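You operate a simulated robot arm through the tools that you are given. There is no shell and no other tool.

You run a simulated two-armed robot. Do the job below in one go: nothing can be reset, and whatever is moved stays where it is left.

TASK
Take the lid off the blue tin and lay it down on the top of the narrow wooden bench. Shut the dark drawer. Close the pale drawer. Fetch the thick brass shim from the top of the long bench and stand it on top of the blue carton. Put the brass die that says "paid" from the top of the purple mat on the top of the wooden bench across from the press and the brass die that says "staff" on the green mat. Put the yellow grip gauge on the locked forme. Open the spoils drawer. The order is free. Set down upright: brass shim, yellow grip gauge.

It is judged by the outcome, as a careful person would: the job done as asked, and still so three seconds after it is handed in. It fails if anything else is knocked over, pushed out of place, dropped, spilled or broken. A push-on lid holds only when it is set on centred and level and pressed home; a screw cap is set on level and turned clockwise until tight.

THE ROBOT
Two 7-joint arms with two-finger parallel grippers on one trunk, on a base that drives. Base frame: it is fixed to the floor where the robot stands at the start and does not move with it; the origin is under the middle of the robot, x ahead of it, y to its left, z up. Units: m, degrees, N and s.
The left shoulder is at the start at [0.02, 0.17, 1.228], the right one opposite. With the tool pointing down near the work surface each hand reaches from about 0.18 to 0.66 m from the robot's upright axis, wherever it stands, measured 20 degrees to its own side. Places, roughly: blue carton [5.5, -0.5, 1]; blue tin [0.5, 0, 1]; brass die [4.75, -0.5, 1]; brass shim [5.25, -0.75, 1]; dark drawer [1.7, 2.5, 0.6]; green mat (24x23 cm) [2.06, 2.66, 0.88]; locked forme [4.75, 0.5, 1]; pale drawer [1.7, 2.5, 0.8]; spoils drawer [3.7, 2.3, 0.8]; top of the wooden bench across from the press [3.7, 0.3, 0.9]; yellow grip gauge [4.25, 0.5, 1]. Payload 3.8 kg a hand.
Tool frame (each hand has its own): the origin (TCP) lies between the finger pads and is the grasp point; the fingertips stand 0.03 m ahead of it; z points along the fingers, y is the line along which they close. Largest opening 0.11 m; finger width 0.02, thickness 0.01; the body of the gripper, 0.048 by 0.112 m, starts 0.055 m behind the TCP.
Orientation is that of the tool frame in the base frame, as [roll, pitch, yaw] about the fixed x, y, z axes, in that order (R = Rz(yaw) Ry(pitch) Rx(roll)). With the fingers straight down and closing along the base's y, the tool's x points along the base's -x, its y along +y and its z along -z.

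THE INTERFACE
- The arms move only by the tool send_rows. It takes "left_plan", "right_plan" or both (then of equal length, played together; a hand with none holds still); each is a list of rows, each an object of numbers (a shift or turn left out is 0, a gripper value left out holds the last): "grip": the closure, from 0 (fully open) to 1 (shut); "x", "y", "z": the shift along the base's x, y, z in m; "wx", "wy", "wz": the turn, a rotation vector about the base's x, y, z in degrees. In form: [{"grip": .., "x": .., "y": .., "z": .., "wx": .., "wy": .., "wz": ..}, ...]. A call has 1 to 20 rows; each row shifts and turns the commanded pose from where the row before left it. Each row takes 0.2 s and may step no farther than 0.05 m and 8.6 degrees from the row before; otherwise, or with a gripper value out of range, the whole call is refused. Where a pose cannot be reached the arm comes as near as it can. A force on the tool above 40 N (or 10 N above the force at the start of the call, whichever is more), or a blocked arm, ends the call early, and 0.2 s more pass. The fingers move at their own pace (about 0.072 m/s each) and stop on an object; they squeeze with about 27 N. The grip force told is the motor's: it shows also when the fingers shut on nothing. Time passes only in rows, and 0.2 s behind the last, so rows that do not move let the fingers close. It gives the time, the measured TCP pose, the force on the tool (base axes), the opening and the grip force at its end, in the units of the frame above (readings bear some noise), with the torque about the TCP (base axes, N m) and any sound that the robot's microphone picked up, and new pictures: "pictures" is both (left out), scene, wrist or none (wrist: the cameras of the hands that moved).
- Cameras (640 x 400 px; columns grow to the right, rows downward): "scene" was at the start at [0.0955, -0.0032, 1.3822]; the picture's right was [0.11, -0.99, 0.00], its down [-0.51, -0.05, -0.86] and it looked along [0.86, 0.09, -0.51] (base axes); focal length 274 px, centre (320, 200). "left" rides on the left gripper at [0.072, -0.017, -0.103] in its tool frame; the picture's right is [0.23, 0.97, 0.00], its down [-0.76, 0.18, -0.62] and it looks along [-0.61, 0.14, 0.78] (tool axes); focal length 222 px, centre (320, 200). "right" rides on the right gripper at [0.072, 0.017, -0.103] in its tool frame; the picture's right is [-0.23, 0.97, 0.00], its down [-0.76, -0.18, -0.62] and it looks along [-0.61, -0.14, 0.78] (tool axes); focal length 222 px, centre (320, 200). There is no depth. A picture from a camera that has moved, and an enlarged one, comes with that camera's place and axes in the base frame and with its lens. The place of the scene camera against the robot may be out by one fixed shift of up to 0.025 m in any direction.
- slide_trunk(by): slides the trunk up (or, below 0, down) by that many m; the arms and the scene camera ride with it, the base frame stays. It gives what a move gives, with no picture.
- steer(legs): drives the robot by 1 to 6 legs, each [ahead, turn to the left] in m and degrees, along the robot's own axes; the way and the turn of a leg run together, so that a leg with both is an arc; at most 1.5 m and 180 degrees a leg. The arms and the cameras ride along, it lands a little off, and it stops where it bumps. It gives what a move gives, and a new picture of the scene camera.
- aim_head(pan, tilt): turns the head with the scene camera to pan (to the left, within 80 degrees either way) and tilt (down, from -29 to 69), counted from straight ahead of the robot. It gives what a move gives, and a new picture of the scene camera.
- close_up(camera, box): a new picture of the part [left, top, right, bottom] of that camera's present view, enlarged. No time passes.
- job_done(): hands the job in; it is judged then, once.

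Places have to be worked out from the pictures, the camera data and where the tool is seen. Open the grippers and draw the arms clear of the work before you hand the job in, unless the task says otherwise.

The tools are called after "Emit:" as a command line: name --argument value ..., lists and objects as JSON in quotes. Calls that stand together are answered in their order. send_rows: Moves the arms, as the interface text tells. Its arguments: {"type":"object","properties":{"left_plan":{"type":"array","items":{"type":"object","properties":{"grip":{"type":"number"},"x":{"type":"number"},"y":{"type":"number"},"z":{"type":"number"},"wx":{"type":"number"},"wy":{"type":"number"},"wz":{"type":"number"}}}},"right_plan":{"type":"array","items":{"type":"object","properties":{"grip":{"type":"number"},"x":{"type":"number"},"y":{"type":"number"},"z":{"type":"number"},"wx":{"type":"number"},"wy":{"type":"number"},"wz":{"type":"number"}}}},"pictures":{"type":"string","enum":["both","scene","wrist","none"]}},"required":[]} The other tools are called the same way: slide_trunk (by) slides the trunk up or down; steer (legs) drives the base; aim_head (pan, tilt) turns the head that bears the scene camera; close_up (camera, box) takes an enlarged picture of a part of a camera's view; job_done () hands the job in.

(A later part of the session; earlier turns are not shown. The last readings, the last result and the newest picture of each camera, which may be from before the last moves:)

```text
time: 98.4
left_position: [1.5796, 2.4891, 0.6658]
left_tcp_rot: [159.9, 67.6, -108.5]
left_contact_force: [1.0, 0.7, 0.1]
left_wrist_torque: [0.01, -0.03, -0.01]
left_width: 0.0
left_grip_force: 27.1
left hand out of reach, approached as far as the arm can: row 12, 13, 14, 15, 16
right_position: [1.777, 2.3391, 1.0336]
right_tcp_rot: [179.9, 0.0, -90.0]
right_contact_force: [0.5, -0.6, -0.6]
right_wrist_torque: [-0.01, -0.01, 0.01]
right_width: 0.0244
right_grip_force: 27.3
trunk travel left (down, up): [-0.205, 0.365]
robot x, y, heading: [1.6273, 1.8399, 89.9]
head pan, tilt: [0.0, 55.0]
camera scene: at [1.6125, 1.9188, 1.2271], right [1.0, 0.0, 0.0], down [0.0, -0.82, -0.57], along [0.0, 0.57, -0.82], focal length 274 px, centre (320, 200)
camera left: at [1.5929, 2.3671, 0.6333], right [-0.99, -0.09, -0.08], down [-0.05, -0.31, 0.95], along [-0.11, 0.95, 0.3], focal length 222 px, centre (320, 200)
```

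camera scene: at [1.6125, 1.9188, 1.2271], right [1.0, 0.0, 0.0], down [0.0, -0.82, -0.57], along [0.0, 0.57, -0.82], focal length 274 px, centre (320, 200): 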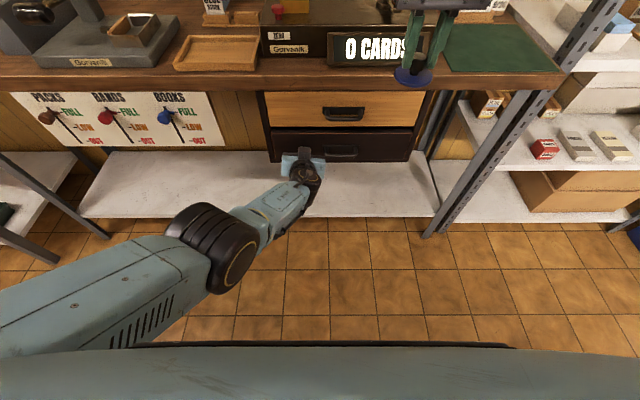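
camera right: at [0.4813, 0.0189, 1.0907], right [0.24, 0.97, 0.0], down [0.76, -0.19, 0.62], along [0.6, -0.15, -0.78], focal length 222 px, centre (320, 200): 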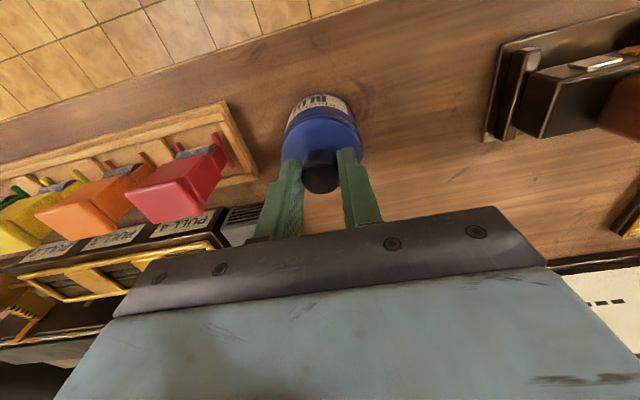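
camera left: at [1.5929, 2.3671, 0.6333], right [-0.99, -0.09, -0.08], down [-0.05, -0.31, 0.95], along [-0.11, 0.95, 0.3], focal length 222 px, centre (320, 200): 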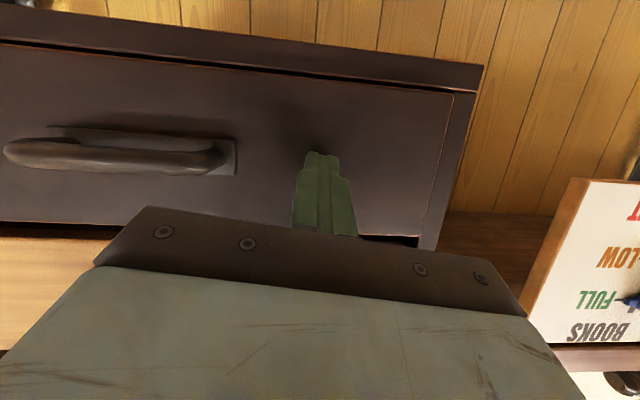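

Nearly shut; arm at its limit again. I pull back slightly, drive 6 cm closer, and push to the stop.

Emit:
send_rows --left_plan '[{"y": -0.03}, {"y": -0.04}, {"y": -0.04}]' --pictures "none"

Emit:
steer --legs '[[0.06, 0]]'

Emit:
send_rows --left_plan '[{"y": 0.02}, {"y": 0.015}, {"y": 0.01}, {"y": 0.01}, {"y": 0.01}, {"y": 0.01}, {"y": 0.01}, {"y": 0.01}]' --pictures "both"

```text
time: 99.2
left_position: [1.5799, 2.3802, 0.6666]
left_tcp_rot: [159.8, 67.6, -108.5]
left_contact_force: [-0.1, 0.5, -0.1]
left_wrist_torque: [-0.03, 0.01, 0.03]
left_width: 0.0
left_grip_force: 27.2
right_position: [1.7758, 2.3374, 1.0349]
right_tcp_rot: [180.0, -0.1, -90.0]
right_contact_force: [0.2, 0.1, -0.1]
right_wrist_torque: [0.02, -0.01, 0.02]
right_width: 0.0241
right_grip_force: 27.0
trunk travel left (down, up): [-0.205, 0.365]
robot x, y, heading: [1.6267, 1.8399, 89.8]
head pan, tilt: [0.0, 55.0]
```

```text
time: 100.1
left_position: [1.5798, 2.4392, 0.6655]
left_tcp_rot: [159.9, 67.5, -108.4]
left_contact_force: [-0.5, 0.0, 0.7]
left_wrist_torque: [0.01, 0.0, 0.0]
left_width: 0.0001
left_grip_force: 27.1
right_position: [1.776, 2.3987, 1.0325]
right_tcp_rot: [-180.0, 0.1, -89.9]
right_contact_force: [0.4, 1.3, -0.1]
right_wrist_torque: [-0.03, -0.02, -0.01]
right_width: 0.0243
right_grip_force: 27.0
trunk travel left (down, up): [-0.205, 0.365]
robot x, y, heading: [1.6279, 1.8963, 89.9]
head pan, tilt: [0.0, 55.0]
camera scene: at [1.6124, 1.9797, 1.227], right [1.0, 0.0, 0.0], down [0.0, -0.82, -0.57], along [0.0, 0.57, -0.82], focal length 274 px, centre (320, 200)
```

scene: 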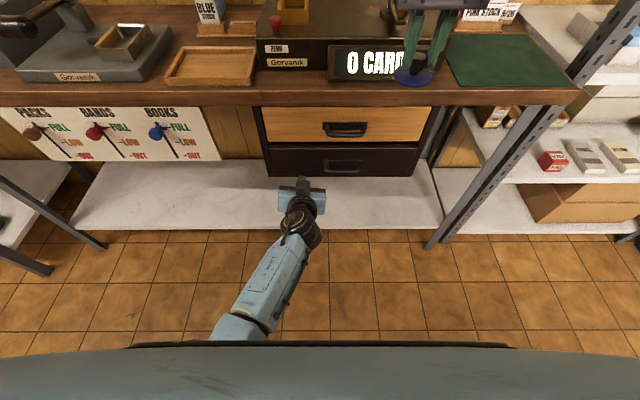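

```text
time: 101.4
left_position: [1.5804, 2.4982, 0.6645]
left_tcp_rot: [160.4, 67.4, -108.0]
left_contact_force: [-3.4, -28.8, 12.8]
left_wrist_torque: [0.31, 0.02, 0.09]
left_width: 0.0
left_grip_force: 26.9
right_position: [1.7741, 2.3947, 1.036]
right_tcp_rot: [180.0, 0.3, -89.9]
right_contact_force: [-0.3, 0.1, -0.6]
right_wrist_torque: [0.01, -0.02, 0.0]
right_width: 0.0246
right_grip_force: 27.6
trunk travel left (down, up): [-0.205, 0.365]
robot x, y, heading: [1.6291, 1.8961, 90.3]
head pan, tilt: [0.0, 55.0]
stopped in row 6 (left hand): the force on the tool passed its limit at 55 N (the readings are from after the stop); the commanded pose is now the measured one
camera scene: at [1.6119, 1.9743, 1.2276], right [1.0, 0.0, 0.0], down [0.0, -0.82, -0.58], along [0.0, 0.58, -0.82], focal length 274 px, centre (320, 200)
camera left: at [1.595, 2.3754, 0.6318], right [-0.99, -0.09, -0.08], down [-0.05, -0.3, 0.95], along [-0.11, 0.95, 0.29], focal length 222 px, centre (320, 200)
```

scene: 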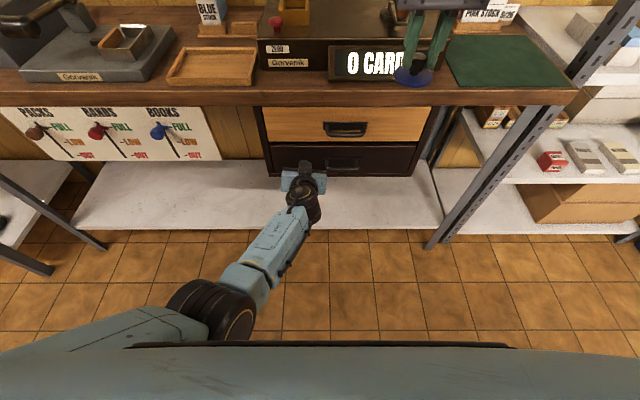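
left: 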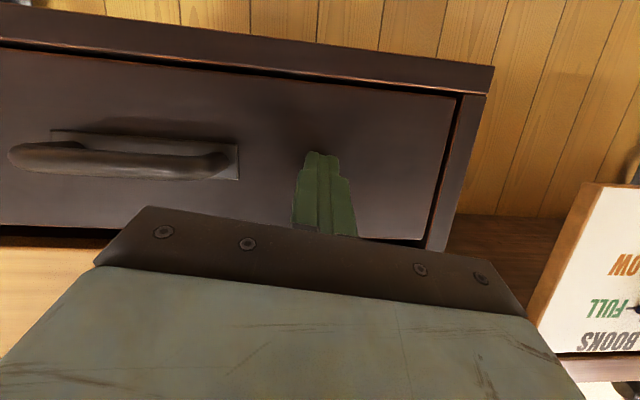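

Both drawers are firmly shut. I withdraw the left hand, back off, and restore the arm and trunk to the carry pose.

Emit:
send_rows --left_plan '[{"y": -0.03}, {"y": -0.03}, {"y": -0.02}]' --pictures "none"

Emit:
steer --legs '[[-0.33, 0]]'

Emit:
slide_trunk --by 0.12

Emit:
send_rows --left_plan '[{"wx": -8.4, "x": -0.03, "z": 0.04, "grip": 0}, {"wx": -8.4, "x": -0.03, "z": 0.04}, {"wx": -8.4, "x": -0.03, "z": 0.04}, {"wx": -8.4, "x": -0.03, "z": 0.04}, {"wx": -8.4, "x": -0.03, "z": 0.04}, {"wx": -8.4, "x": -0.03, "z": 0.04}, {"wx": -8.4, "x": -0.03, "z": 0.04}, {"wx": -8.4, "x": -0.02, "z": 0.04}, {"wz": 6.8, "z": 0.03}]' --pictures "scene"

```text
time: 102.2
left_position: [1.5815, 2.42, 0.6625]
left_tcp_rot: [160.0, 67.2, -108.2]
left_contact_force: [0.5, -0.3, 0.0]
left_wrist_torque: [0.0, -0.02, 0.03]
left_width: 0.0
left_grip_force: 27.0
right_position: [1.7747, 2.3984, 1.0344]
right_tcp_rot: [180.0, 0.0, -89.9]
right_contact_force: [0.2, -0.2, -0.5]
right_wrist_torque: [-0.03, 0.01, 0.01]
right_width: 0.0244
right_grip_force: 27.1
trunk travel left (down, up): [-0.205, 0.365]
robot x, y, heading: [1.6258, 1.8951, 90.1]
head pan, tilt: [0.0, 55.0]
```

```text
time: 104.4
left_position: [1.5813, 2.0941, 0.6637]
left_tcp_rot: [160.2, 67.0, -108.1]
left_contact_force: [-0.4, 0.3, -0.1]
left_wrist_torque: [0.01, 0.01, 0.03]
left_width: 0.0
left_grip_force: 27.2
right_position: [1.7745, 2.0705, 1.0344]
right_tcp_rot: [180.0, 0.0, -90.0]
right_contact_force: [0.4, -0.5, 0.3]
right_wrist_torque: [0.01, 0.01, -0.05]
right_width: 0.0248
right_grip_force: 26.7
trunk travel left (down, up): [-0.205, 0.365]
robot x, y, heading: [1.6291, 1.5684, 90.2]
head pan, tilt: [0.0, 55.0]
camera scene: at [1.6127, 1.6502, 1.2272], right [1.0, 0.0, 0.0], down [0.0, -0.82, -0.57], along [0.0, 0.57, -0.82], focal length 274 px, centre (320, 200)
```

scene: 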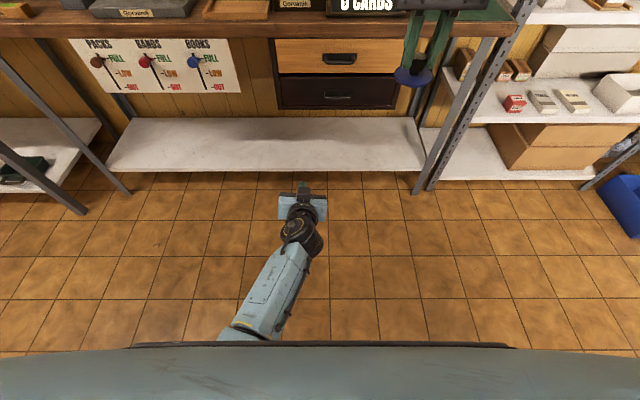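

```text
time: 105.9
left_position: [1.5808, 2.0942, 0.7827]
left_tcp_rot: [160.3, 67.1, -108.1]
left_contact_force: [0.1, 0.6, -0.9]
left_wrist_torque: [-0.04, -0.01, 0.02]
left_width: 0.0
left_grip_force: 27.1
right_position: [1.7746, 2.0695, 1.1533]
right_tcp_rot: [-180.0, 0.0, -89.9]
right_contact_force: [-0.3, -0.5, 0.1]
right_wrist_torque: [-0.02, -0.01, 0.0]
right_width: 0.0244
right_grip_force: 27.0
trunk travel left (down, up): [-0.325, 0.245]
robot x, y, heading: [1.6258, 1.5721, 90.3]
head pan, tilt: [0.0, 55.0]
```

```text
time: 107.9
left_position: [1.3362, 2.1185, 1.1221]
left_tcp_rot: [176.8, 1.0, -90.2]
left_contact_force: [0.1, 0.0, -0.7]
left_wrist_torque: [0.01, -0.04, -0.03]
left_width: 0.1101
left_grip_force: 0.1
left hand out of reach, approached as far as the arm can: row 7, 8, 9
right_position: [1.7758, 2.0698, 1.1543]
right_tcp_rot: [180.0, 0.0, -89.9]
right_contact_force: [-0.1, -0.2, -1.1]
right_wrist_torque: [-0.01, -0.03, 0.03]
right_width: 0.0242
right_grip_force: 27.0
trunk travel left (down, up): [-0.325, 0.245]
robot x, y, heading: [1.6322, 1.5707, 90.1]
head pan, tilt: [0.0, 55.0]
camera scene: at [1.6127, 1.6506, 1.3471], right [1.0, 0.0, 0.0], down [0.0, -0.82, -0.57], along [0.0, 0.57, -0.82], focal length 274 px, centre (320, 200)
```

scene: 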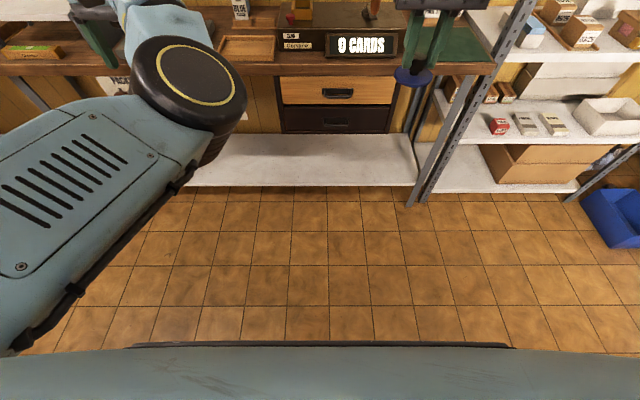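

The left arm's posture is a bit different; I fix its orientation (small tilt) and nudge it back to relax it.

Emit:
send_rows --left_plan '[{"wx": 3.0, "y": -0.03}, {"y": -0.03}, {"y": -0.02}]' --pictures "scene"

Emit:
aim_head --pan 40 --tilt 20

```text
time: 108.7
left_position: [1.2954, 2.0837, 1.1146]
left_tcp_rot: [176.8, 4.0, -90.1]
left_contact_force: [0.2, -0.1, -0.5]
left_wrist_torque: [0.0, -0.01, 0.02]
left_width: 0.1099
left_grip_force: 0.1
left hand out of reach, approached as far as the arm can: row 1, 2, 3
right_position: [1.7752, 2.0692, 1.1553]
right_tcp_rot: [-179.9, 0.0, -89.9]
right_contact_force: [-0.5, -0.5, 0.1]
right_wrist_torque: [-0.05, 0.0, 0.0]
right_width: 0.0242
right_grip_force: 26.6
trunk travel left (down, up): [-0.325, 0.245]
robot x, y, heading: [1.6296, 1.572, 90.3]
head pan, tilt: [0.0, 55.0]
camera scene: at [1.6126, 1.6505, 1.3472], right [1.0, 0.0, 0.0], down [0.0, -0.82, -0.57], along [0.0, 0.57, -0.82], focal length 274 px, centre (320, 200)
```

scene: 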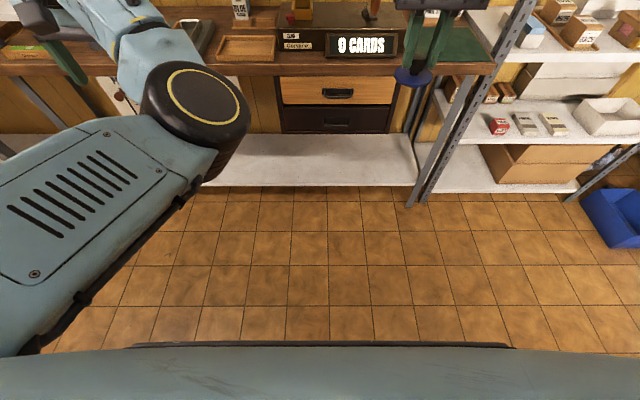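

```text
time: 109.7
left_position: [1.2953, 2.0851, 1.1138]
left_tcp_rot: [176.8, 4.0, -90.0]
left_contact_force: [0.4, 0.8, -0.3]
left_wrist_torque: [-0.03, 0.0, 0.02]
left_width: 0.1101
left_grip_force: 0.1
right_position: [1.7754, 2.0688, 1.1542]
right_tcp_rot: [-179.9, 0.0, -89.8]
right_contact_force: [0.7, -0.4, -0.8]
right_wrist_torque: [0.01, 0.0, 0.02]
right_width: 0.0241
right_grip_force: 27.1
trunk travel left (down, up): [-0.325, 0.245]
robot x, y, heading: [1.6264, 1.5669, 89.8]
head pan, tilt: [40.0, 20.0]
camera scene: at [1.5529, 1.65, 1.3992], right [0.77, 0.64, 0.0], down [0.22, -0.26, -0.94], along [-0.6, 0.72, -0.34], focal length 274 px, centre (320, 200)
```

scene: 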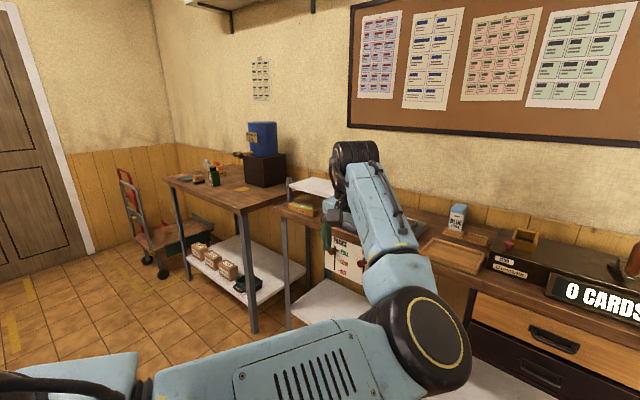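

The left elbow folded inward. I try stretching the arm out to the left over free floor to let it unfold.

Emit:
send_rows --left_plan '[{"x": -0.04, "y": -0.0}, {"x": -0.04, "y": -0.02}, {"x": -0.04, "y": -0.02}, {"x": -0.04, "y": -0.02}, {"x": -0.04, "y": -0.02}, {"x": -0.03, "y": -0.02}]' --pictures "scene"

```text
time: 111.1
left_position: [1.0645, 1.9829, 1.114]
left_tcp_rot: [176.8, 4.1, -90.1]
left_contact_force: [-0.1, -0.6, -0.4]
left_wrist_torque: [-0.02, -0.01, 0.0]
left_width: 0.1097
left_grip_force: 0.1
right_position: [1.7751, 2.069, 1.1549]
right_tcp_rot: [-180.0, 0.0, -89.9]
right_contact_force: [-0.8, 0.2, -0.2]
right_wrist_torque: [-0.01, -0.03, 0.03]
right_width: 0.0244
right_grip_force: 26.7
trunk travel left (down, up): [-0.325, 0.245]
robot x, y, heading: [1.6307, 1.5707, 90.1]
head pan, tilt: [40.0, 20.0]
camera scene: at [1.5522, 1.6495, 1.3992], right [0.77, 0.64, 0.0], down [0.22, -0.26, -0.94], along [-0.6, 0.72, -0.34], focal length 274 px, centre (320, 200)
```

scene: 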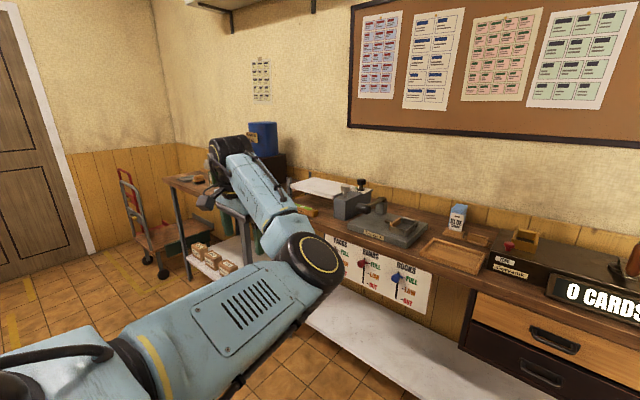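

I stretch on until the arm is nearly straight, then bring it back in.

Emit:
send_rows --left_plan '[{"x": -0.04, "z": 0.0}, {"x": -0.04}, {"x": -0.04}, {"x": -0.04}, {"x": -0.03, "y": 0.03}, {"x": -0.02, "y": 0.04}]' --pictures "scene"

```text
time: 112.5
left_position: [0.9074, 2.0036, 1.1071]
left_tcp_rot: [176.8, 4.1, -89.9]
left_contact_force: [-0.4, -1.0, -0.2]
left_wrist_torque: [0.04, 0.0, 0.03]
left_width: 0.1099
left_grip_force: 0.0
left hand out of reach, approached as far as the arm can: row 5, 6
right_position: [1.7751, 2.069, 1.1551]
right_tcp_rot: [-179.9, 0.0, -89.9]
right_contact_force: [-0.1, -1.0, -0.3]
right_wrist_torque: [0.04, -0.02, -0.01]
right_width: 0.0243
right_grip_force: 27.0
trunk travel left (down, up): [-0.325, 0.245]
robot x, y, heading: [1.6318, 1.5706, 90.0]
head pan, tilt: [40.0, 20.0]
camera scene: at [1.5527, 1.6487, 1.3993], right [0.77, 0.64, 0.0], down [0.22, -0.26, -0.94], along [-0.61, 0.72, -0.34], focal length 274 px, centre (320, 200)
```

scene: 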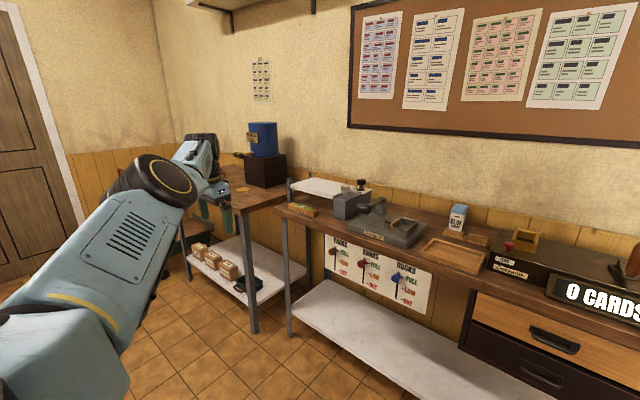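

Now the elbow lies outward. I bring the hand back to its home place.

Emit:
send_rows --left_plan '[{"x": 0.04, "wy": 0}, {"x": 0.04}, {"x": 0.04, "y": 0.02}, {"x": 0.04, "y": 0.02}, {"x": 0.04, "y": 0.02}, {"x": 0.04, "z": 0.01}, {"x": 0.04, "z": 0.01}, {"x": 0.04}, {"x": 0.04}, {"x": 0.04, "z": 0.01}]' --pictures "scene"

```text
time: 114.7
left_position: [1.2244, 2.1914, 1.1574]
left_tcp_rot: [176.8, 3.8, -90.0]
left_contact_force: [0.4, 0.0, 0.9]
left_wrist_torque: [0.0, 0.01, 0.02]
left_width: 0.1099
left_grip_force: 0.1
left hand out of reach, approached as far as the arm can: row 1, 2, 3, 4, 5, 6, 7, 8, 9, 10
right_position: [1.7762, 2.0697, 1.1541]
right_tcp_rot: [179.8, 0.0, -89.9]
right_contact_force: [0.1, -0.2, 0.6]
right_wrist_torque: [-0.02, 0.0, 0.02]
right_width: 0.0243
right_grip_force: 26.9
trunk travel left (down, up): [-0.325, 0.245]
robot x, y, heading: [1.6294, 1.5677, 90.3]
head pan, tilt: [40.0, 20.0]
camera scene: at [1.5541, 1.6499, 1.3993], right [0.77, 0.64, 0.0], down [0.22, -0.26, -0.94], along [-0.61, 0.72, -0.34], focal length 274 px, centre (320, 200)
```

scene: 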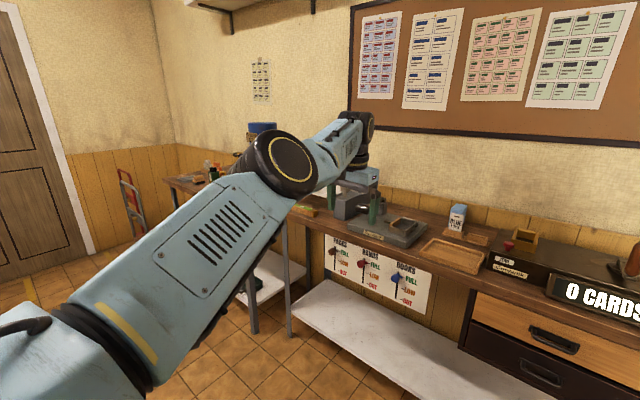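

I let the arm settle onto its commanded place with a few small moves.

Emit:
send_rows --left_plan '[{"x": 0.01}, {"x": 0.01}, {"x": 0.01}, {"z": -0.01}, {"z": -0.01}, {"z": 0.0}]' --pictures "scene"

```text
time: 116.1
left_position: [1.25, 2.2023, 1.1398]
left_tcp_rot: [176.9, 3.8, -90.1]
left_contact_force: [0.3, -1.1, -0.1]
left_wrist_torque: [0.02, -0.06, 0.01]
left_width: 0.1101
left_grip_force: 0.1
left hand out of reach, approached as far as the arm can: row 2, 4
right_position: [1.7765, 2.0699, 1.1544]
right_tcp_rot: [180.0, 0.0, -89.9]
right_contact_force: [-0.1, -0.4, -0.1]
right_wrist_torque: [0.0, -0.01, 0.02]
right_width: 0.0243
right_grip_force: 26.9
trunk travel left (down, up): [-0.325, 0.245]
robot x, y, heading: [1.6307, 1.571, 90.1]
head pan, tilt: [40.0, 20.0]
camera scene: at [1.5528, 1.6498, 1.3992], right [0.77, 0.64, 0.0], down [0.22, -0.26, -0.94], along [-0.61, 0.72, -0.34], focal length 274 px, centre (320, 200)
```

scene: 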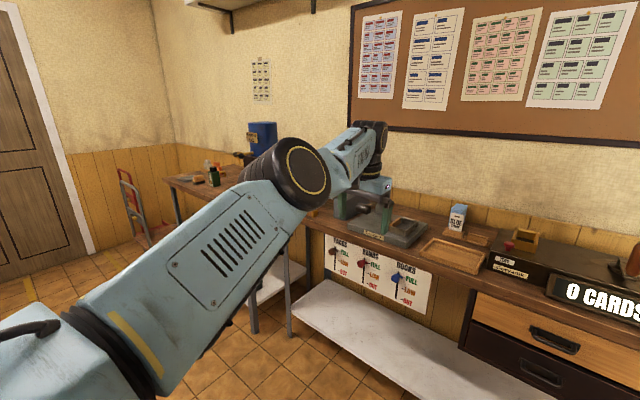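

The arm is almost straight forward; I now retract toward home in small steps.

Emit:
send_rows --left_plan '[{"x": 0.02, "y": -0.02}, {"x": 0.02, "y": -0.02}, {"x": 0.02, "y": -0.02}, {"x": 0.02, "y": -0.02}, {"x": 0.02, "y": -0.02}]' --pictures "scene"

```text
time: 117.3
left_position: [1.3388, 2.2101, 1.1609]
left_tcp_rot: [176.8, 3.9, -90.2]
left_contact_force: [-0.1, 0.1, 0.1]
left_wrist_torque: [0.02, -0.01, -0.01]
left_width: 0.1101
left_grip_force: 0.0
left hand out of reach, approached as far as the arm can: row 1, 2, 3, 4, 5
right_position: [1.776, 2.0698, 1.1543]
right_tcp_rot: [180.0, 0.0, -89.9]
right_contact_force: [0.6, 0.7, -0.5]
right_wrist_torque: [0.03, 0.02, 0.01]
right_width: 0.0245
right_grip_force: 27.5
trunk travel left (down, up): [-0.325, 0.245]
robot x, y, heading: [1.6296, 1.5716, 90.4]
head pan, tilt: [40.0, 20.0]
camera scene: at [1.5535, 1.6499, 1.3993], right [0.77, 0.64, 0.0], down [0.22, -0.26, -0.94], along [-0.61, 0.72, -0.34], focal length 274 px, centre (320, 200)
```

scene: 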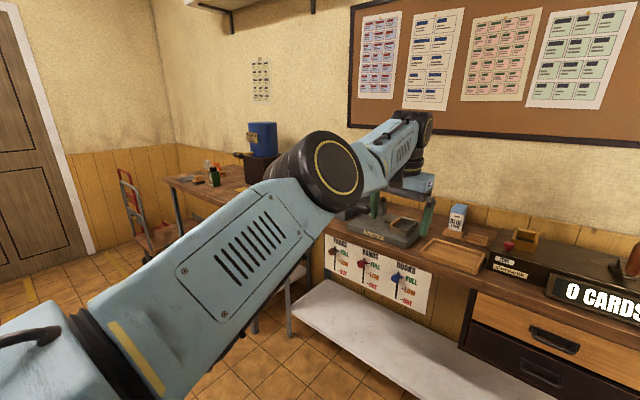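

I compare with the right arm, which is in the original posture.

Emit:
aim_head --pan -40 --tilt 20

```text
time: 118.9
left_position: [1.3375, 2.21, 1.1618]
left_tcp_rot: [176.7, 3.8, -90.1]
left_contact_force: [-0.3, -0.6, -0.5]
left_wrist_torque: [0.01, -0.01, -0.01]
left_width: 0.1098
left_grip_force: 0.1
right_position: [1.7762, 2.0695, 1.154]
right_tcp_rot: [179.9, 0.0, -89.8]
right_contact_force: [0.2, 1.1, 0.8]
right_wrist_torque: [-0.02, -0.04, -0.03]
right_width: 0.0243
right_grip_force: 27.1
trunk travel left (down, up): [-0.325, 0.245]
robot x, y, heading: [1.6301, 1.5677, 90.4]
head pan, tilt: [-40.0, 20.0]
camera scene: at [1.6725, 1.6501, 1.3992], right [0.77, -0.64, 0.0], down [-0.22, -0.26, -0.94], along [0.6, 0.72, -0.34], focal length 274 px, centre (320, 200)
```

scene: 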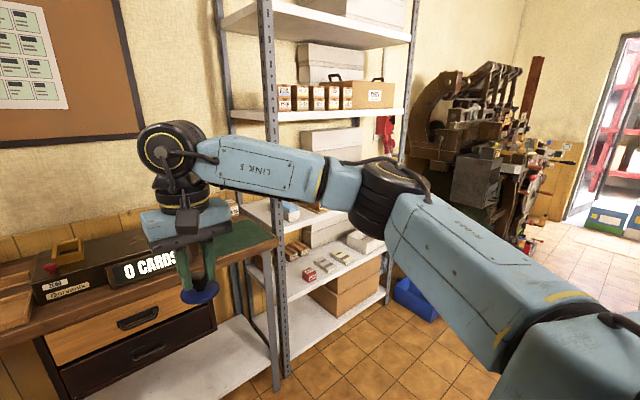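

The left elbow is flipped at full stretch. I try rolling the hand about the forward axis while straight, to swing the elbow outward, then retract.

Emit:
send_rows --left_plan '[{"wy": 8.5}, {"wy": 8.5}, {"wy": 8.5}, {"wy": 8.5}, {"wy": 8.5}, {"wy": 8.5}, {"wy": 8.5}, {"wy": 8.5}, {"wy": 8.5}, {"wy": 8.5}, {"y": -0.03}, {"y": -0.03}, {"y": -0.03}]' --pictures "none"

Emit:
aim_head --pan 35 --tilt 30

```text
time: 121.7
left_position: [1.3357, 2.1142, 1.1611]
left_tcp_rot: [91.8, 0.2, -93.8]
left_contact_force: [0.7, -0.8, 1.0]
left_wrist_torque: [-0.02, -0.02, 0.03]
left_width: 0.1101
left_grip_force: 0.0
left hand out of reach, approached as far as the arm can: row 2, 9, 10
right_position: [1.776, 2.0695, 1.1537]
right_tcp_rot: [-180.0, 0.1, -89.9]
right_contact_force: [0.9, -0.5, -0.3]
right_wrist_torque: [-0.01, 0.02, -0.01]
right_width: 0.0246
right_grip_force: 26.9
trunk travel left (down, up): [-0.325, 0.245]
robot x, y, heading: [1.6249, 1.5725, 90.1]
head pan, tilt: [-40.0, 20.0]
```

```text
time: 123.1
left_position: [1.3372, 2.1169, 1.1603]
left_tcp_rot: [91.8, 0.2, -94.0]
left_contact_force: [0.0, 0.1, -0.1]
left_wrist_torque: [-0.03, 0.03, 0.0]
left_width: 0.1099
left_grip_force: 0.2
right_position: [1.7748, 2.071, 1.155]
right_tcp_rot: [180.0, 0.0, -89.9]
right_contact_force: [-0.4, 0.6, 0.0]
right_wrist_torque: [-0.01, 0.01, 0.0]
right_width: 0.0245
right_grip_force: 26.7
trunk travel left (down, up): [-0.325, 0.245]
robot x, y, heading: [1.6284, 1.5701, 89.9]
head pan, tilt: [35.0, 30.0]
camera scene: at [1.5609, 1.6527, 1.3832], right [0.82, 0.57, 0.0], down [0.29, -0.41, -0.87], along [-0.5, 0.71, -0.5], focal length 274 px, centre (320, 200)
```

scene: 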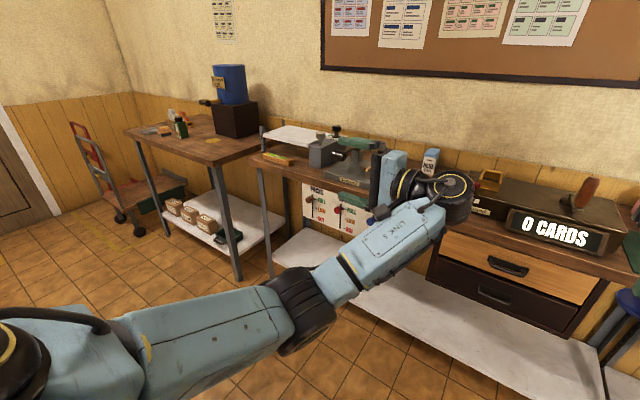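

The elbow swung to the outer side. I retract slightly more and roll the hand back to pointing down.

Emit:
send_rows --left_plan '[{"y": -0.03}, {"y": -0.02}, {"wy": -8.5}, {"wy": -8.5}, {"wy": -8.5}, {"wy": -8.5}, {"wy": -8.5}, {"wy": -8.5}, {"wy": -8.5}, {"wy": -8.5}, {"wy": -8.5}, {"wy": -8.5}]' --pictures "scene"

```text
time: 125.7
left_position: [1.3028, 2.0971, 1.1497]
left_tcp_rot: [177.1, 3.9, -90.2]
left_contact_force: [-0.2, -0.4, -0.3]
left_wrist_torque: [-0.01, 0.02, -0.01]
left_width: 0.11
left_grip_force: 0.0
left hand out of reach, approached as far as the arm can: row 8, 9, 10, 11
right_position: [1.7755, 2.0701, 1.1543]
right_tcp_rot: [179.9, 0.0, -89.9]
right_contact_force: [-0.6, -0.2, -0.9]
right_wrist_torque: [0.0, 0.02, 0.02]
right_width: 0.0242
right_grip_force: 26.4
trunk travel left (down, up): [-0.325, 0.245]
robot x, y, heading: [1.6281, 1.5722, 90.1]
head pan, tilt: [35.0, 30.0]
camera scene: at [1.5607, 1.6525, 1.3832], right [0.82, 0.57, 0.0], down [0.29, -0.41, -0.87], along [-0.5, 0.71, -0.5], focal length 274 px, centre (320, 200)
```

scene: 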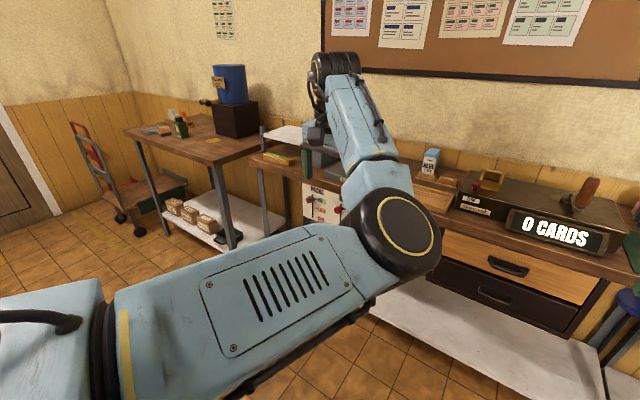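

The elbow went back inward; I repeat with a much deeper retraction before rolling back.

Emit:
send_rows --left_plan '[{"wy": 8.5, "y": 0.03}, {"wy": 8.5, "y": 0.03}, {"wy": 8.5}, {"wy": 8.5}, {"wy": 8.5}, {"wy": 8.5}, {"wy": 8.5}, {"wy": 8.5}, {"wy": 8.5}, {"wy": 8.5}, {"y": -0.04}, {"y": -0.04}, {"y": -0.04}, {"y": -0.04}, {"y": -0.04}, {"y": -0.04}]' --pictures "scene"

```text
time: 129.1
left_position: [1.3046, 1.9136, 1.1528]
left_tcp_rot: [91.8, 0.4, -94.0]
left_contact_force: [0.1, -0.4, 0.4]
left_wrist_torque: [0.02, 0.01, 0.02]
left_width: 0.1098
left_grip_force: 0.1
right_position: [1.7757, 2.0694, 1.1556]
right_tcp_rot: [180.0, 0.0, -89.9]
right_contact_force: [0.7, -0.7, 0.6]
right_wrist_torque: [0.02, -0.01, -0.03]
right_width: 0.024
right_grip_force: 27.1
trunk travel left (down, up): [-0.325, 0.245]
robot x, y, heading: [1.6315, 1.5707, 89.9]
head pan, tilt: [35.0, 30.0]
camera scene: at [1.5611, 1.6517, 1.3833], right [0.82, 0.57, 0.0], down [0.29, -0.41, -0.87], along [-0.5, 0.71, -0.5], focal length 274 px, centre (320, 200)
```

scene: 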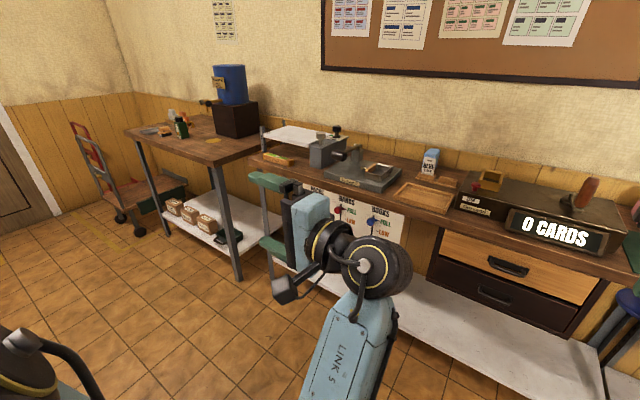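

Now the elbow hangs below. I roll back partway and check.

Emit:
send_rows --left_plan '[{"wy": -8.5}, {"wy": -8.5}, {"wy": -8.5}, {"wy": -8.5}, {"wy": -8.5}, {"wy": -8.5}, {"wy": -8.5}, {"wy": -8.5}, {"wy": -8.5}, {"wy": -8.5}]' --pictures "scene"

```text
time: 131.3
left_position: [1.2228, 1.9351, 1.1375]
left_tcp_rot: [177.0, 3.9, -90.2]
left_contact_force: [0.5, -0.2, -0.1]
left_wrist_torque: [0.0, 0.02, 0.02]
left_width: 0.1102
left_grip_force: 0.0
left hand out of reach, approached as far as the arm can: row 6, 7, 8, 9
right_position: [1.7751, 2.0699, 1.1542]
right_tcp_rot: [179.9, 0.0, -90.0]
right_contact_force: [0.2, -0.6, 0.0]
right_wrist_torque: [-0.03, -0.05, 0.01]
right_width: 0.0246
right_grip_force: 26.9
trunk travel left (down, up): [-0.325, 0.245]
robot x, y, heading: [1.6282, 1.5669, 90.2]
head pan, tilt: [35.0, 30.0]
camera scene: at [1.5606, 1.6526, 1.3832], right [0.82, 0.57, 0.0], down [0.29, -0.41, -0.87], along [-0.5, 0.71, -0.5], focal length 274 px, centre (320, 200)
```

scene: 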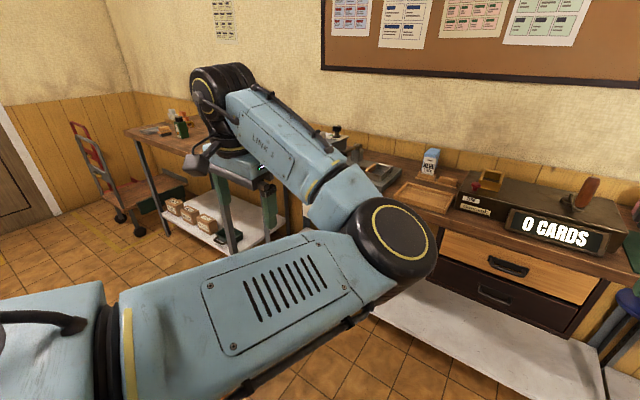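

The simple unroll reverses. I take a different route: roll left, yaw to point forward, then pitch down.

Emit:
send_rows --left_plan '[{"wy": 8.5, "y": 0.02}, {"wy": 8.5, "y": 0.02}, {"wy": 8.5}, {"wy": 8.5}, {"wy": 8.5}, {"wy": 8.5}, {"wy": 8.5}, {"wy": 8.5}, {"wy": 8.5}, {"wy": 8.5}, {"wz": -8.5}, {"wz": -8.5}, {"wz": -8.5}, {"wz": -8.5}, {"wz": -8.5}, {"wz": -8.5}, {"wz": -8.5}, {"wz": -8.5}, {"wz": -8.5}, {"wz": -8.5}]' --pictures "scene"

```text
time: 135.5
left_position: [1.2207, 1.9784, 1.1362]
left_tcp_rot: [91.8, 0.3, -179.1]
left_contact_force: [-0.3, -0.9, -0.8]
left_wrist_torque: [0.01, -0.05, -0.02]
left_width: 0.1098
left_grip_force: 0.1
left hand out of reach, approached as far as the arm can: row 17
right_position: [1.7747, 2.07, 1.1536]
right_tcp_rot: [-179.9, 0.1, -89.9]
right_contact_force: [0.3, 0.1, -0.1]
right_wrist_torque: [0.02, 0.04, 0.0]
right_width: 0.0242
right_grip_force: 26.9
trunk travel left (down, up): [-0.325, 0.245]
robot x, y, heading: [1.6255, 1.5703, 90.0]
head pan, tilt: [35.0, 30.0]
camera scene: at [1.5603, 1.6523, 1.3832], right [0.82, 0.57, 0.0], down [0.29, -0.41, -0.87], along [-0.5, 0.71, -0.5], focal length 274 px, centre (320, 200)
```

scene: 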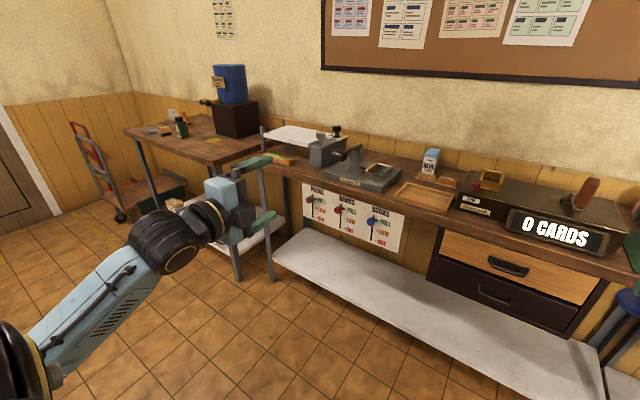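

The elbow now lies outward-down with the hand pointing forward. I pitch the hand down.

Emit:
send_rows --left_plan '[{"wx": -8.5, "x": 0.01}, {"wx": -8.5, "x": 0.01}, {"wx": -8.5, "x": 0.01}, {"wx": -8.5, "x": 0.01}, {"wx": -8.5, "x": 0.01}, {"wx": -8.5, "x": 0.01}, {"wx": -8.5, "x": 0.01}, {"wx": -8.5, "x": 0.01}, {"wx": -8.5, "x": 0.01}, {"wx": -8.5, "x": 0.01}]' --pictures "scene"

```text
time: 137.7
left_position: [1.3212, 1.9812, 1.1374]
left_tcp_rot: [177.0, -1.0, -179.8]
left_contact_force: [-0.1, 0.0, -0.2]
left_wrist_torque: [-0.02, 0.0, -0.05]
left_width: 0.1097
left_grip_force: 0.0
right_position: [1.7772, 2.071, 1.1531]
right_tcp_rot: [-179.9, -0.1, -89.9]
right_contact_force: [0.4, 0.4, -0.1]
right_wrist_torque: [0.01, -0.02, 0.01]
right_width: 0.0243
right_grip_force: 26.7
trunk travel left (down, up): [-0.325, 0.245]
robot x, y, heading: [1.6282, 1.5707, 90.3]
head pan, tilt: [35.0, 30.0]
camera scene: at [1.5614, 1.6534, 1.3831], right [0.82, 0.57, 0.0], down [0.29, -0.41, -0.87], along [-0.5, 0.71, -0.5], focal length 274 px, centre (320, 200)
```

scene: 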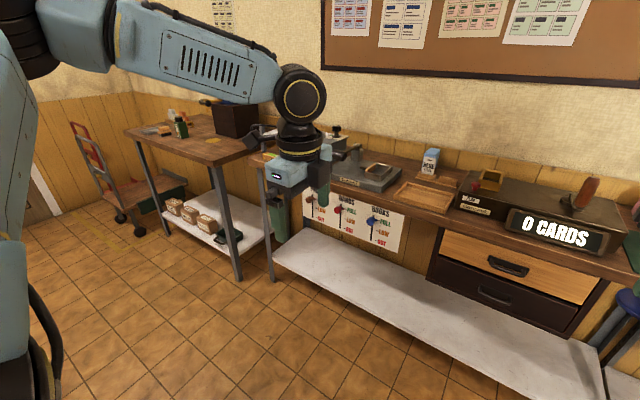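

Elbow is outward again. I turn the hand back to its normal yaw and square it.

Emit:
send_rows --left_plan '[{"wz": 8.5, "y": 0.01}, {"wz": 8.5, "y": 0.01}, {"wz": 8.5, "y": 0.01}, {"wz": 8.5, "y": 0.01}, {"wz": 8.5, "y": 0.01}, {"wz": 8.5, "y": 0.01}, {"wz": 8.5, "y": 0.01}, {"wz": 8.5, "y": 0.01}, {"wz": 8.5, "y": 0.01}, {"wz": 8.5, "y": 0.01}, {"wz": 4.8, "wx": 3}]' --pictures "scene"

```text
time: 140.1
left_position: [1.3194, 2.0788, 1.1369]
left_tcp_rot: [176.7, 2.0, -89.8]
left_contact_force: [0.5, 0.6, 0.7]
left_wrist_torque: [-0.02, 0.0, -0.01]
left_width: 0.11
left_grip_force: 0.1
right_position: [1.7757, 2.07, 1.1541]
right_tcp_rot: [-180.0, 0.0, -89.9]
right_contact_force: [0.1, -0.4, 0.7]
right_wrist_torque: [-0.01, -0.02, 0.03]
right_width: 0.0243
right_grip_force: 27.1
trunk travel left (down, up): [-0.325, 0.245]
robot x, y, heading: [1.6293, 1.568, 90.1]
head pan, tilt: [35.0, 30.0]
camera scene: at [1.5606, 1.652, 1.3832], right [0.82, 0.57, 0.0], down [0.29, -0.41, -0.87], along [-0.5, 0.71, -0.5], focal length 274 px, centre (320, 200)
```

scene: 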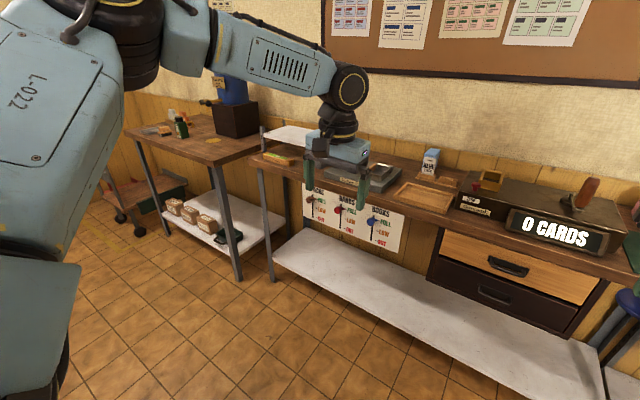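

Arm is back to normal. Next I turn right and drive along the corridor toward the press, looking for the narrow bench on the way.

Emit:
send_rows --left_plan '[{"wx": -2.0, "wy": -3.3}]' --pictures "none"

Emit:
steer --legs '[[0, -90.1], [1.2, 0]]'

Emit:
aim_head --pan 0 --tilt 15

Emit:
aim_head --pan -50 --tilt 15

Emit:
aim_head --pan 50 --tilt 15

```text
time: 140.5
left_position: [1.318, 2.0797, 1.1373]
left_tcp_rot: [180.0, -0.1, -89.7]
left_contact_force: [0.5, 0.4, 0.3]
left_wrist_torque: [-0.06, -0.05, -0.02]
left_width: 0.1098
left_grip_force: 0.1
right_position: [1.7767, 2.0709, 1.1545]
right_tcp_rot: [180.0, 0.0, -89.9]
right_contact_force: [0.1, 0.2, -0.4]
right_wrist_torque: [-0.01, -0.01, 0.01]
right_width: 0.0243
right_grip_force: 26.5
trunk travel left (down, up): [-0.325, 0.245]
robot x, y, heading: [1.6264, 1.5748, 90.1]
head pan, tilt: [35.0, 30.0]
```

```text
time: 150.4
left_position: [3.3323, 1.873, 1.136]
left_tcp_rot: [180.0, -0.1, 179.9]
left_contact_force: [-0.3, 0.0, -0.1]
left_wrist_torque: [0.02, 0.0, 0.01]
left_width: 0.1099
left_grip_force: 0.0
right_position: [3.3201, 1.4182, 1.1547]
right_tcp_rot: [-180.0, 0.0, 179.8]
right_contact_force: [0.1, -0.7, -1.3]
right_wrist_torque: [0.02, -0.01, -0.04]
right_width: 0.0241
right_grip_force: 27.2
trunk travel left (down, up): [-0.325, 0.245]
robot x, y, heading: [2.8246, 1.5674, -0.1]
head pan, tilt: [35.0, 30.0]
camera scene: at [2.9023, 1.6065, 1.3832], right [0.57, -0.82, 0.0], down [-0.41, -0.29, -0.87], along [0.71, 0.49, -0.5], focal length 274 px, centre (320, 200)
```

scene: 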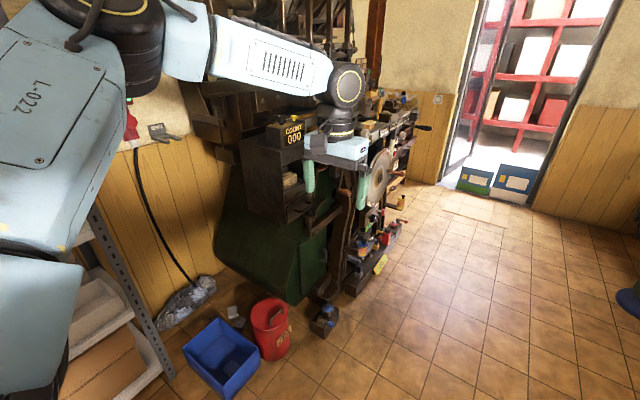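

```text
time: 151.4
left_position: [3.3319, 1.8715, 1.1369]
left_tcp_rot: [180.0, 0.0, 179.8]
left_contact_force: [-0.6, -0.2, 0.3]
left_wrist_torque: [0.01, 0.03, -0.03]
left_width: 0.1099
left_grip_force: 0.0
right_position: [3.3216, 1.4168, 1.155]
right_tcp_rot: [-180.0, 0.0, 179.8]
right_contact_force: [-0.3, -0.3, 0.3]
right_wrist_torque: [0.01, -0.01, -0.01]
right_width: 0.0245
right_grip_force: 27.2
trunk travel left (down, up): [-0.325, 0.245]
robot x, y, heading: [2.8208, 1.5702, -0.3]
head pan, tilt: [0.0, 15.0]
camera scene: at [2.9213, 1.5547, 1.4073], right [0.0, -1.0, 0.0], down [-0.26, 0.0, -0.97], along [0.97, 0.0, -0.26], focal length 274 px, centre (320, 200)
```

scene: 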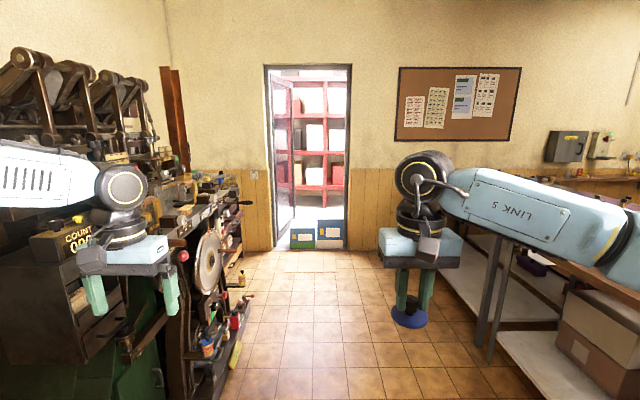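

```text
time: 152.6
left_position: [3.3324, 1.8727, 1.1359]
left_tcp_rot: [180.0, 0.0, 179.8]
left_contact_force: [0.2, 1.1, 0.9]
left_wrist_torque: [-0.05, 0.03, 0.0]
left_width: 0.1102
left_grip_force: 0.0
right_position: [3.3207, 1.4174, 1.1545]
right_tcp_rot: [-179.9, 0.0, 179.8]
right_contact_force: [0.6, -0.2, -0.2]
right_wrist_torque: [-0.01, 0.01, 0.01]
right_width: 0.0245
right_grip_force: 26.6
trunk travel left (down, up): [-0.325, 0.245]
robot x, y, heading: [2.8249, 1.5659, -0.1]
head pan, tilt: [-50.0, 15.0]
camera scene: at [2.8876, 1.4832, 1.4074], right [-0.77, -0.64, 0.0], down [-0.17, 0.2, -0.97], along [0.62, -0.74, -0.26], focal length 274 px, centre (320, 200)
```

scene: 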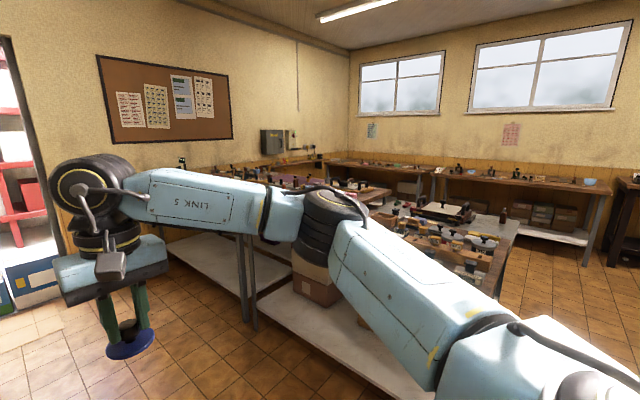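

```text
time: 154.4
left_position: [3.332, 1.8736, 1.1367]
left_tcp_rot: [-180.0, 0.0, 180.0]
left_contact_force: [-0.7, 0.7, -0.7]
left_wrist_torque: [0.0, 0.02, 0.0]
left_width: 0.1101
left_grip_force: 0.1
right_position: [3.3196, 1.4165, 1.1543]
right_tcp_rot: [179.9, 0.0, 179.8]
right_contact_force: [0.1, -0.6, -0.1]
right_wrist_torque: [0.0, 0.0, -0.02]
right_width: 0.0243
right_grip_force: 27.2
trunk travel left (down, up): [-0.325, 0.245]
robot x, y, heading: [2.8212, 1.5687, -0.1]
head pan, tilt: [50.0, 15.0]
camera scene: at [2.8882, 1.6262, 1.4074], right [0.76, -0.65, 0.0], down [-0.17, -0.2, -0.97], along [0.62, 0.74, -0.26], focal length 274 px, centre (320, 200)
```

scene: 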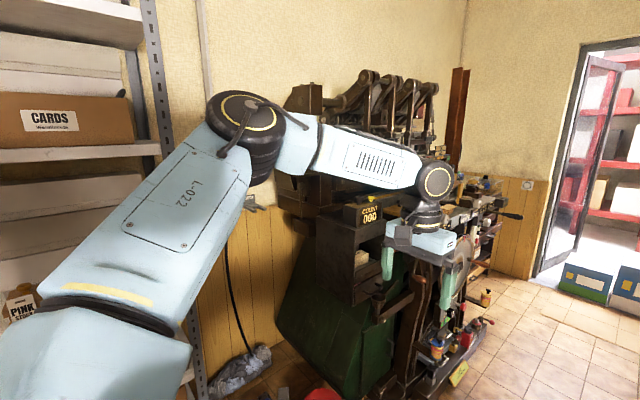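

I zoom on the press here, then on the benches to the right.

Emit:
close_up --camera "scene" --box '[300, 180, 520, 400]'

Emit:
aim_head --pan -45 --tilt 5

Emit:
close_up --camera "scene" --box '[200, 110, 420, 240]'

Emit:
close_up --camera "scene" --box '[420, 110, 640, 240]'

```text
1.82 times, centred on (410, 290) of scene
camera zoom: at [2.8882, 1.6262, 1.4074], right [0.76, -0.65, 0.0], down [-0.17, -0.2, -0.97], along [0.62, 0.74, -0.26], focal length 498 px, centre (156, 36)
```

zoom: 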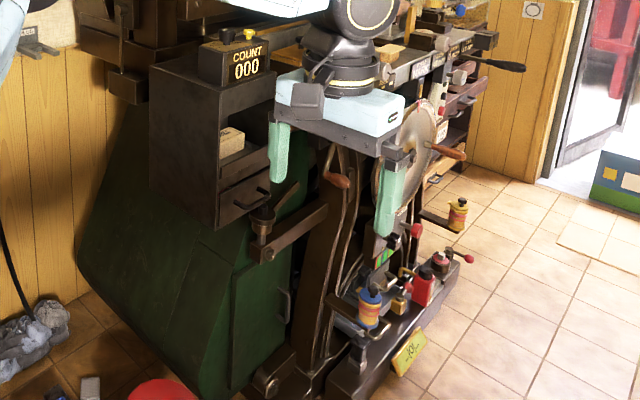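

```text
time: 156.1
left_position: [3.3323, 1.873, 1.1359]
left_tcp_rot: [180.0, 0.0, 179.9]
left_contact_force: [0.1, -0.1, 0.2]
left_wrist_torque: [0.0, 0.0, 0.01]
left_width: 0.1098
left_grip_force: 0.0
right_position: [3.3214, 1.4173, 1.1545]
right_tcp_rot: [-180.0, 0.0, 179.8]
right_contact_force: [-0.2, 0.2, -1.3]
right_wrist_torque: [0.02, -0.02, 0.01]
right_width: 0.0245
right_grip_force: 27.3
trunk travel left (down, up): [-0.325, 0.245]
robot x, y, heading: [2.8227, 1.5719, -0.1]
head pan, tilt: [-45.0, 5.0]
camera scene: at [2.8925, 1.4898, 1.4236], right [-0.71, -0.7, 0.0], down [-0.06, 0.06, -1.0], along [0.7, -0.71, -0.09], focal length 274 px, centre (320, 200)
```

scene: 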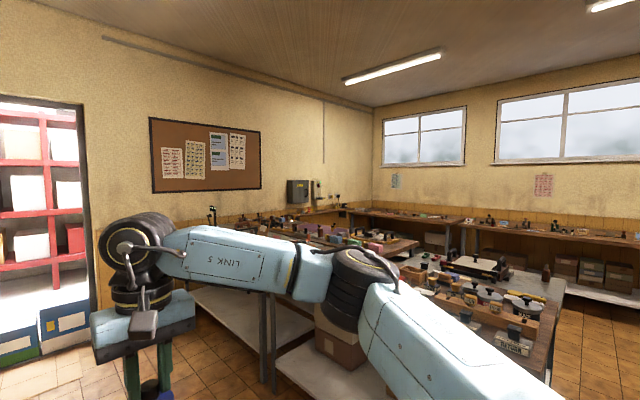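

```text
2.91 times, centred on (310, 175) of scene
camera zoom: at [2.8925, 1.4898, 1.4236], right [-0.71, -0.7, 0.0], down [-0.06, 0.06, -1.0], along [0.7, -0.71, -0.09], focal length 796 px, centre (349, 273)
```

zoom: 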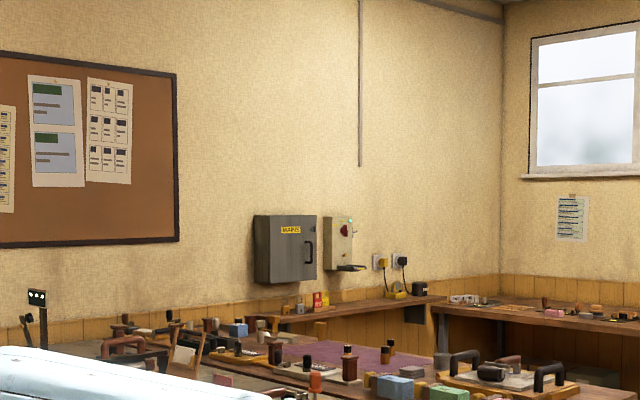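

```text
2.91 times, centred on (530, 175) of scene
camera zoom: at [2.8925, 1.4898, 1.4236], right [-0.71, -0.7, 0.0], down [-0.06, 0.06, -1.0], along [0.7, -0.71, -0.09], focal length 796 px, centre (-291, 273)
```

zoom: 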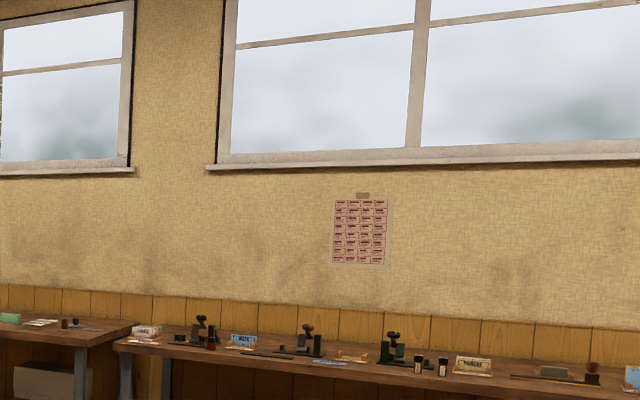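

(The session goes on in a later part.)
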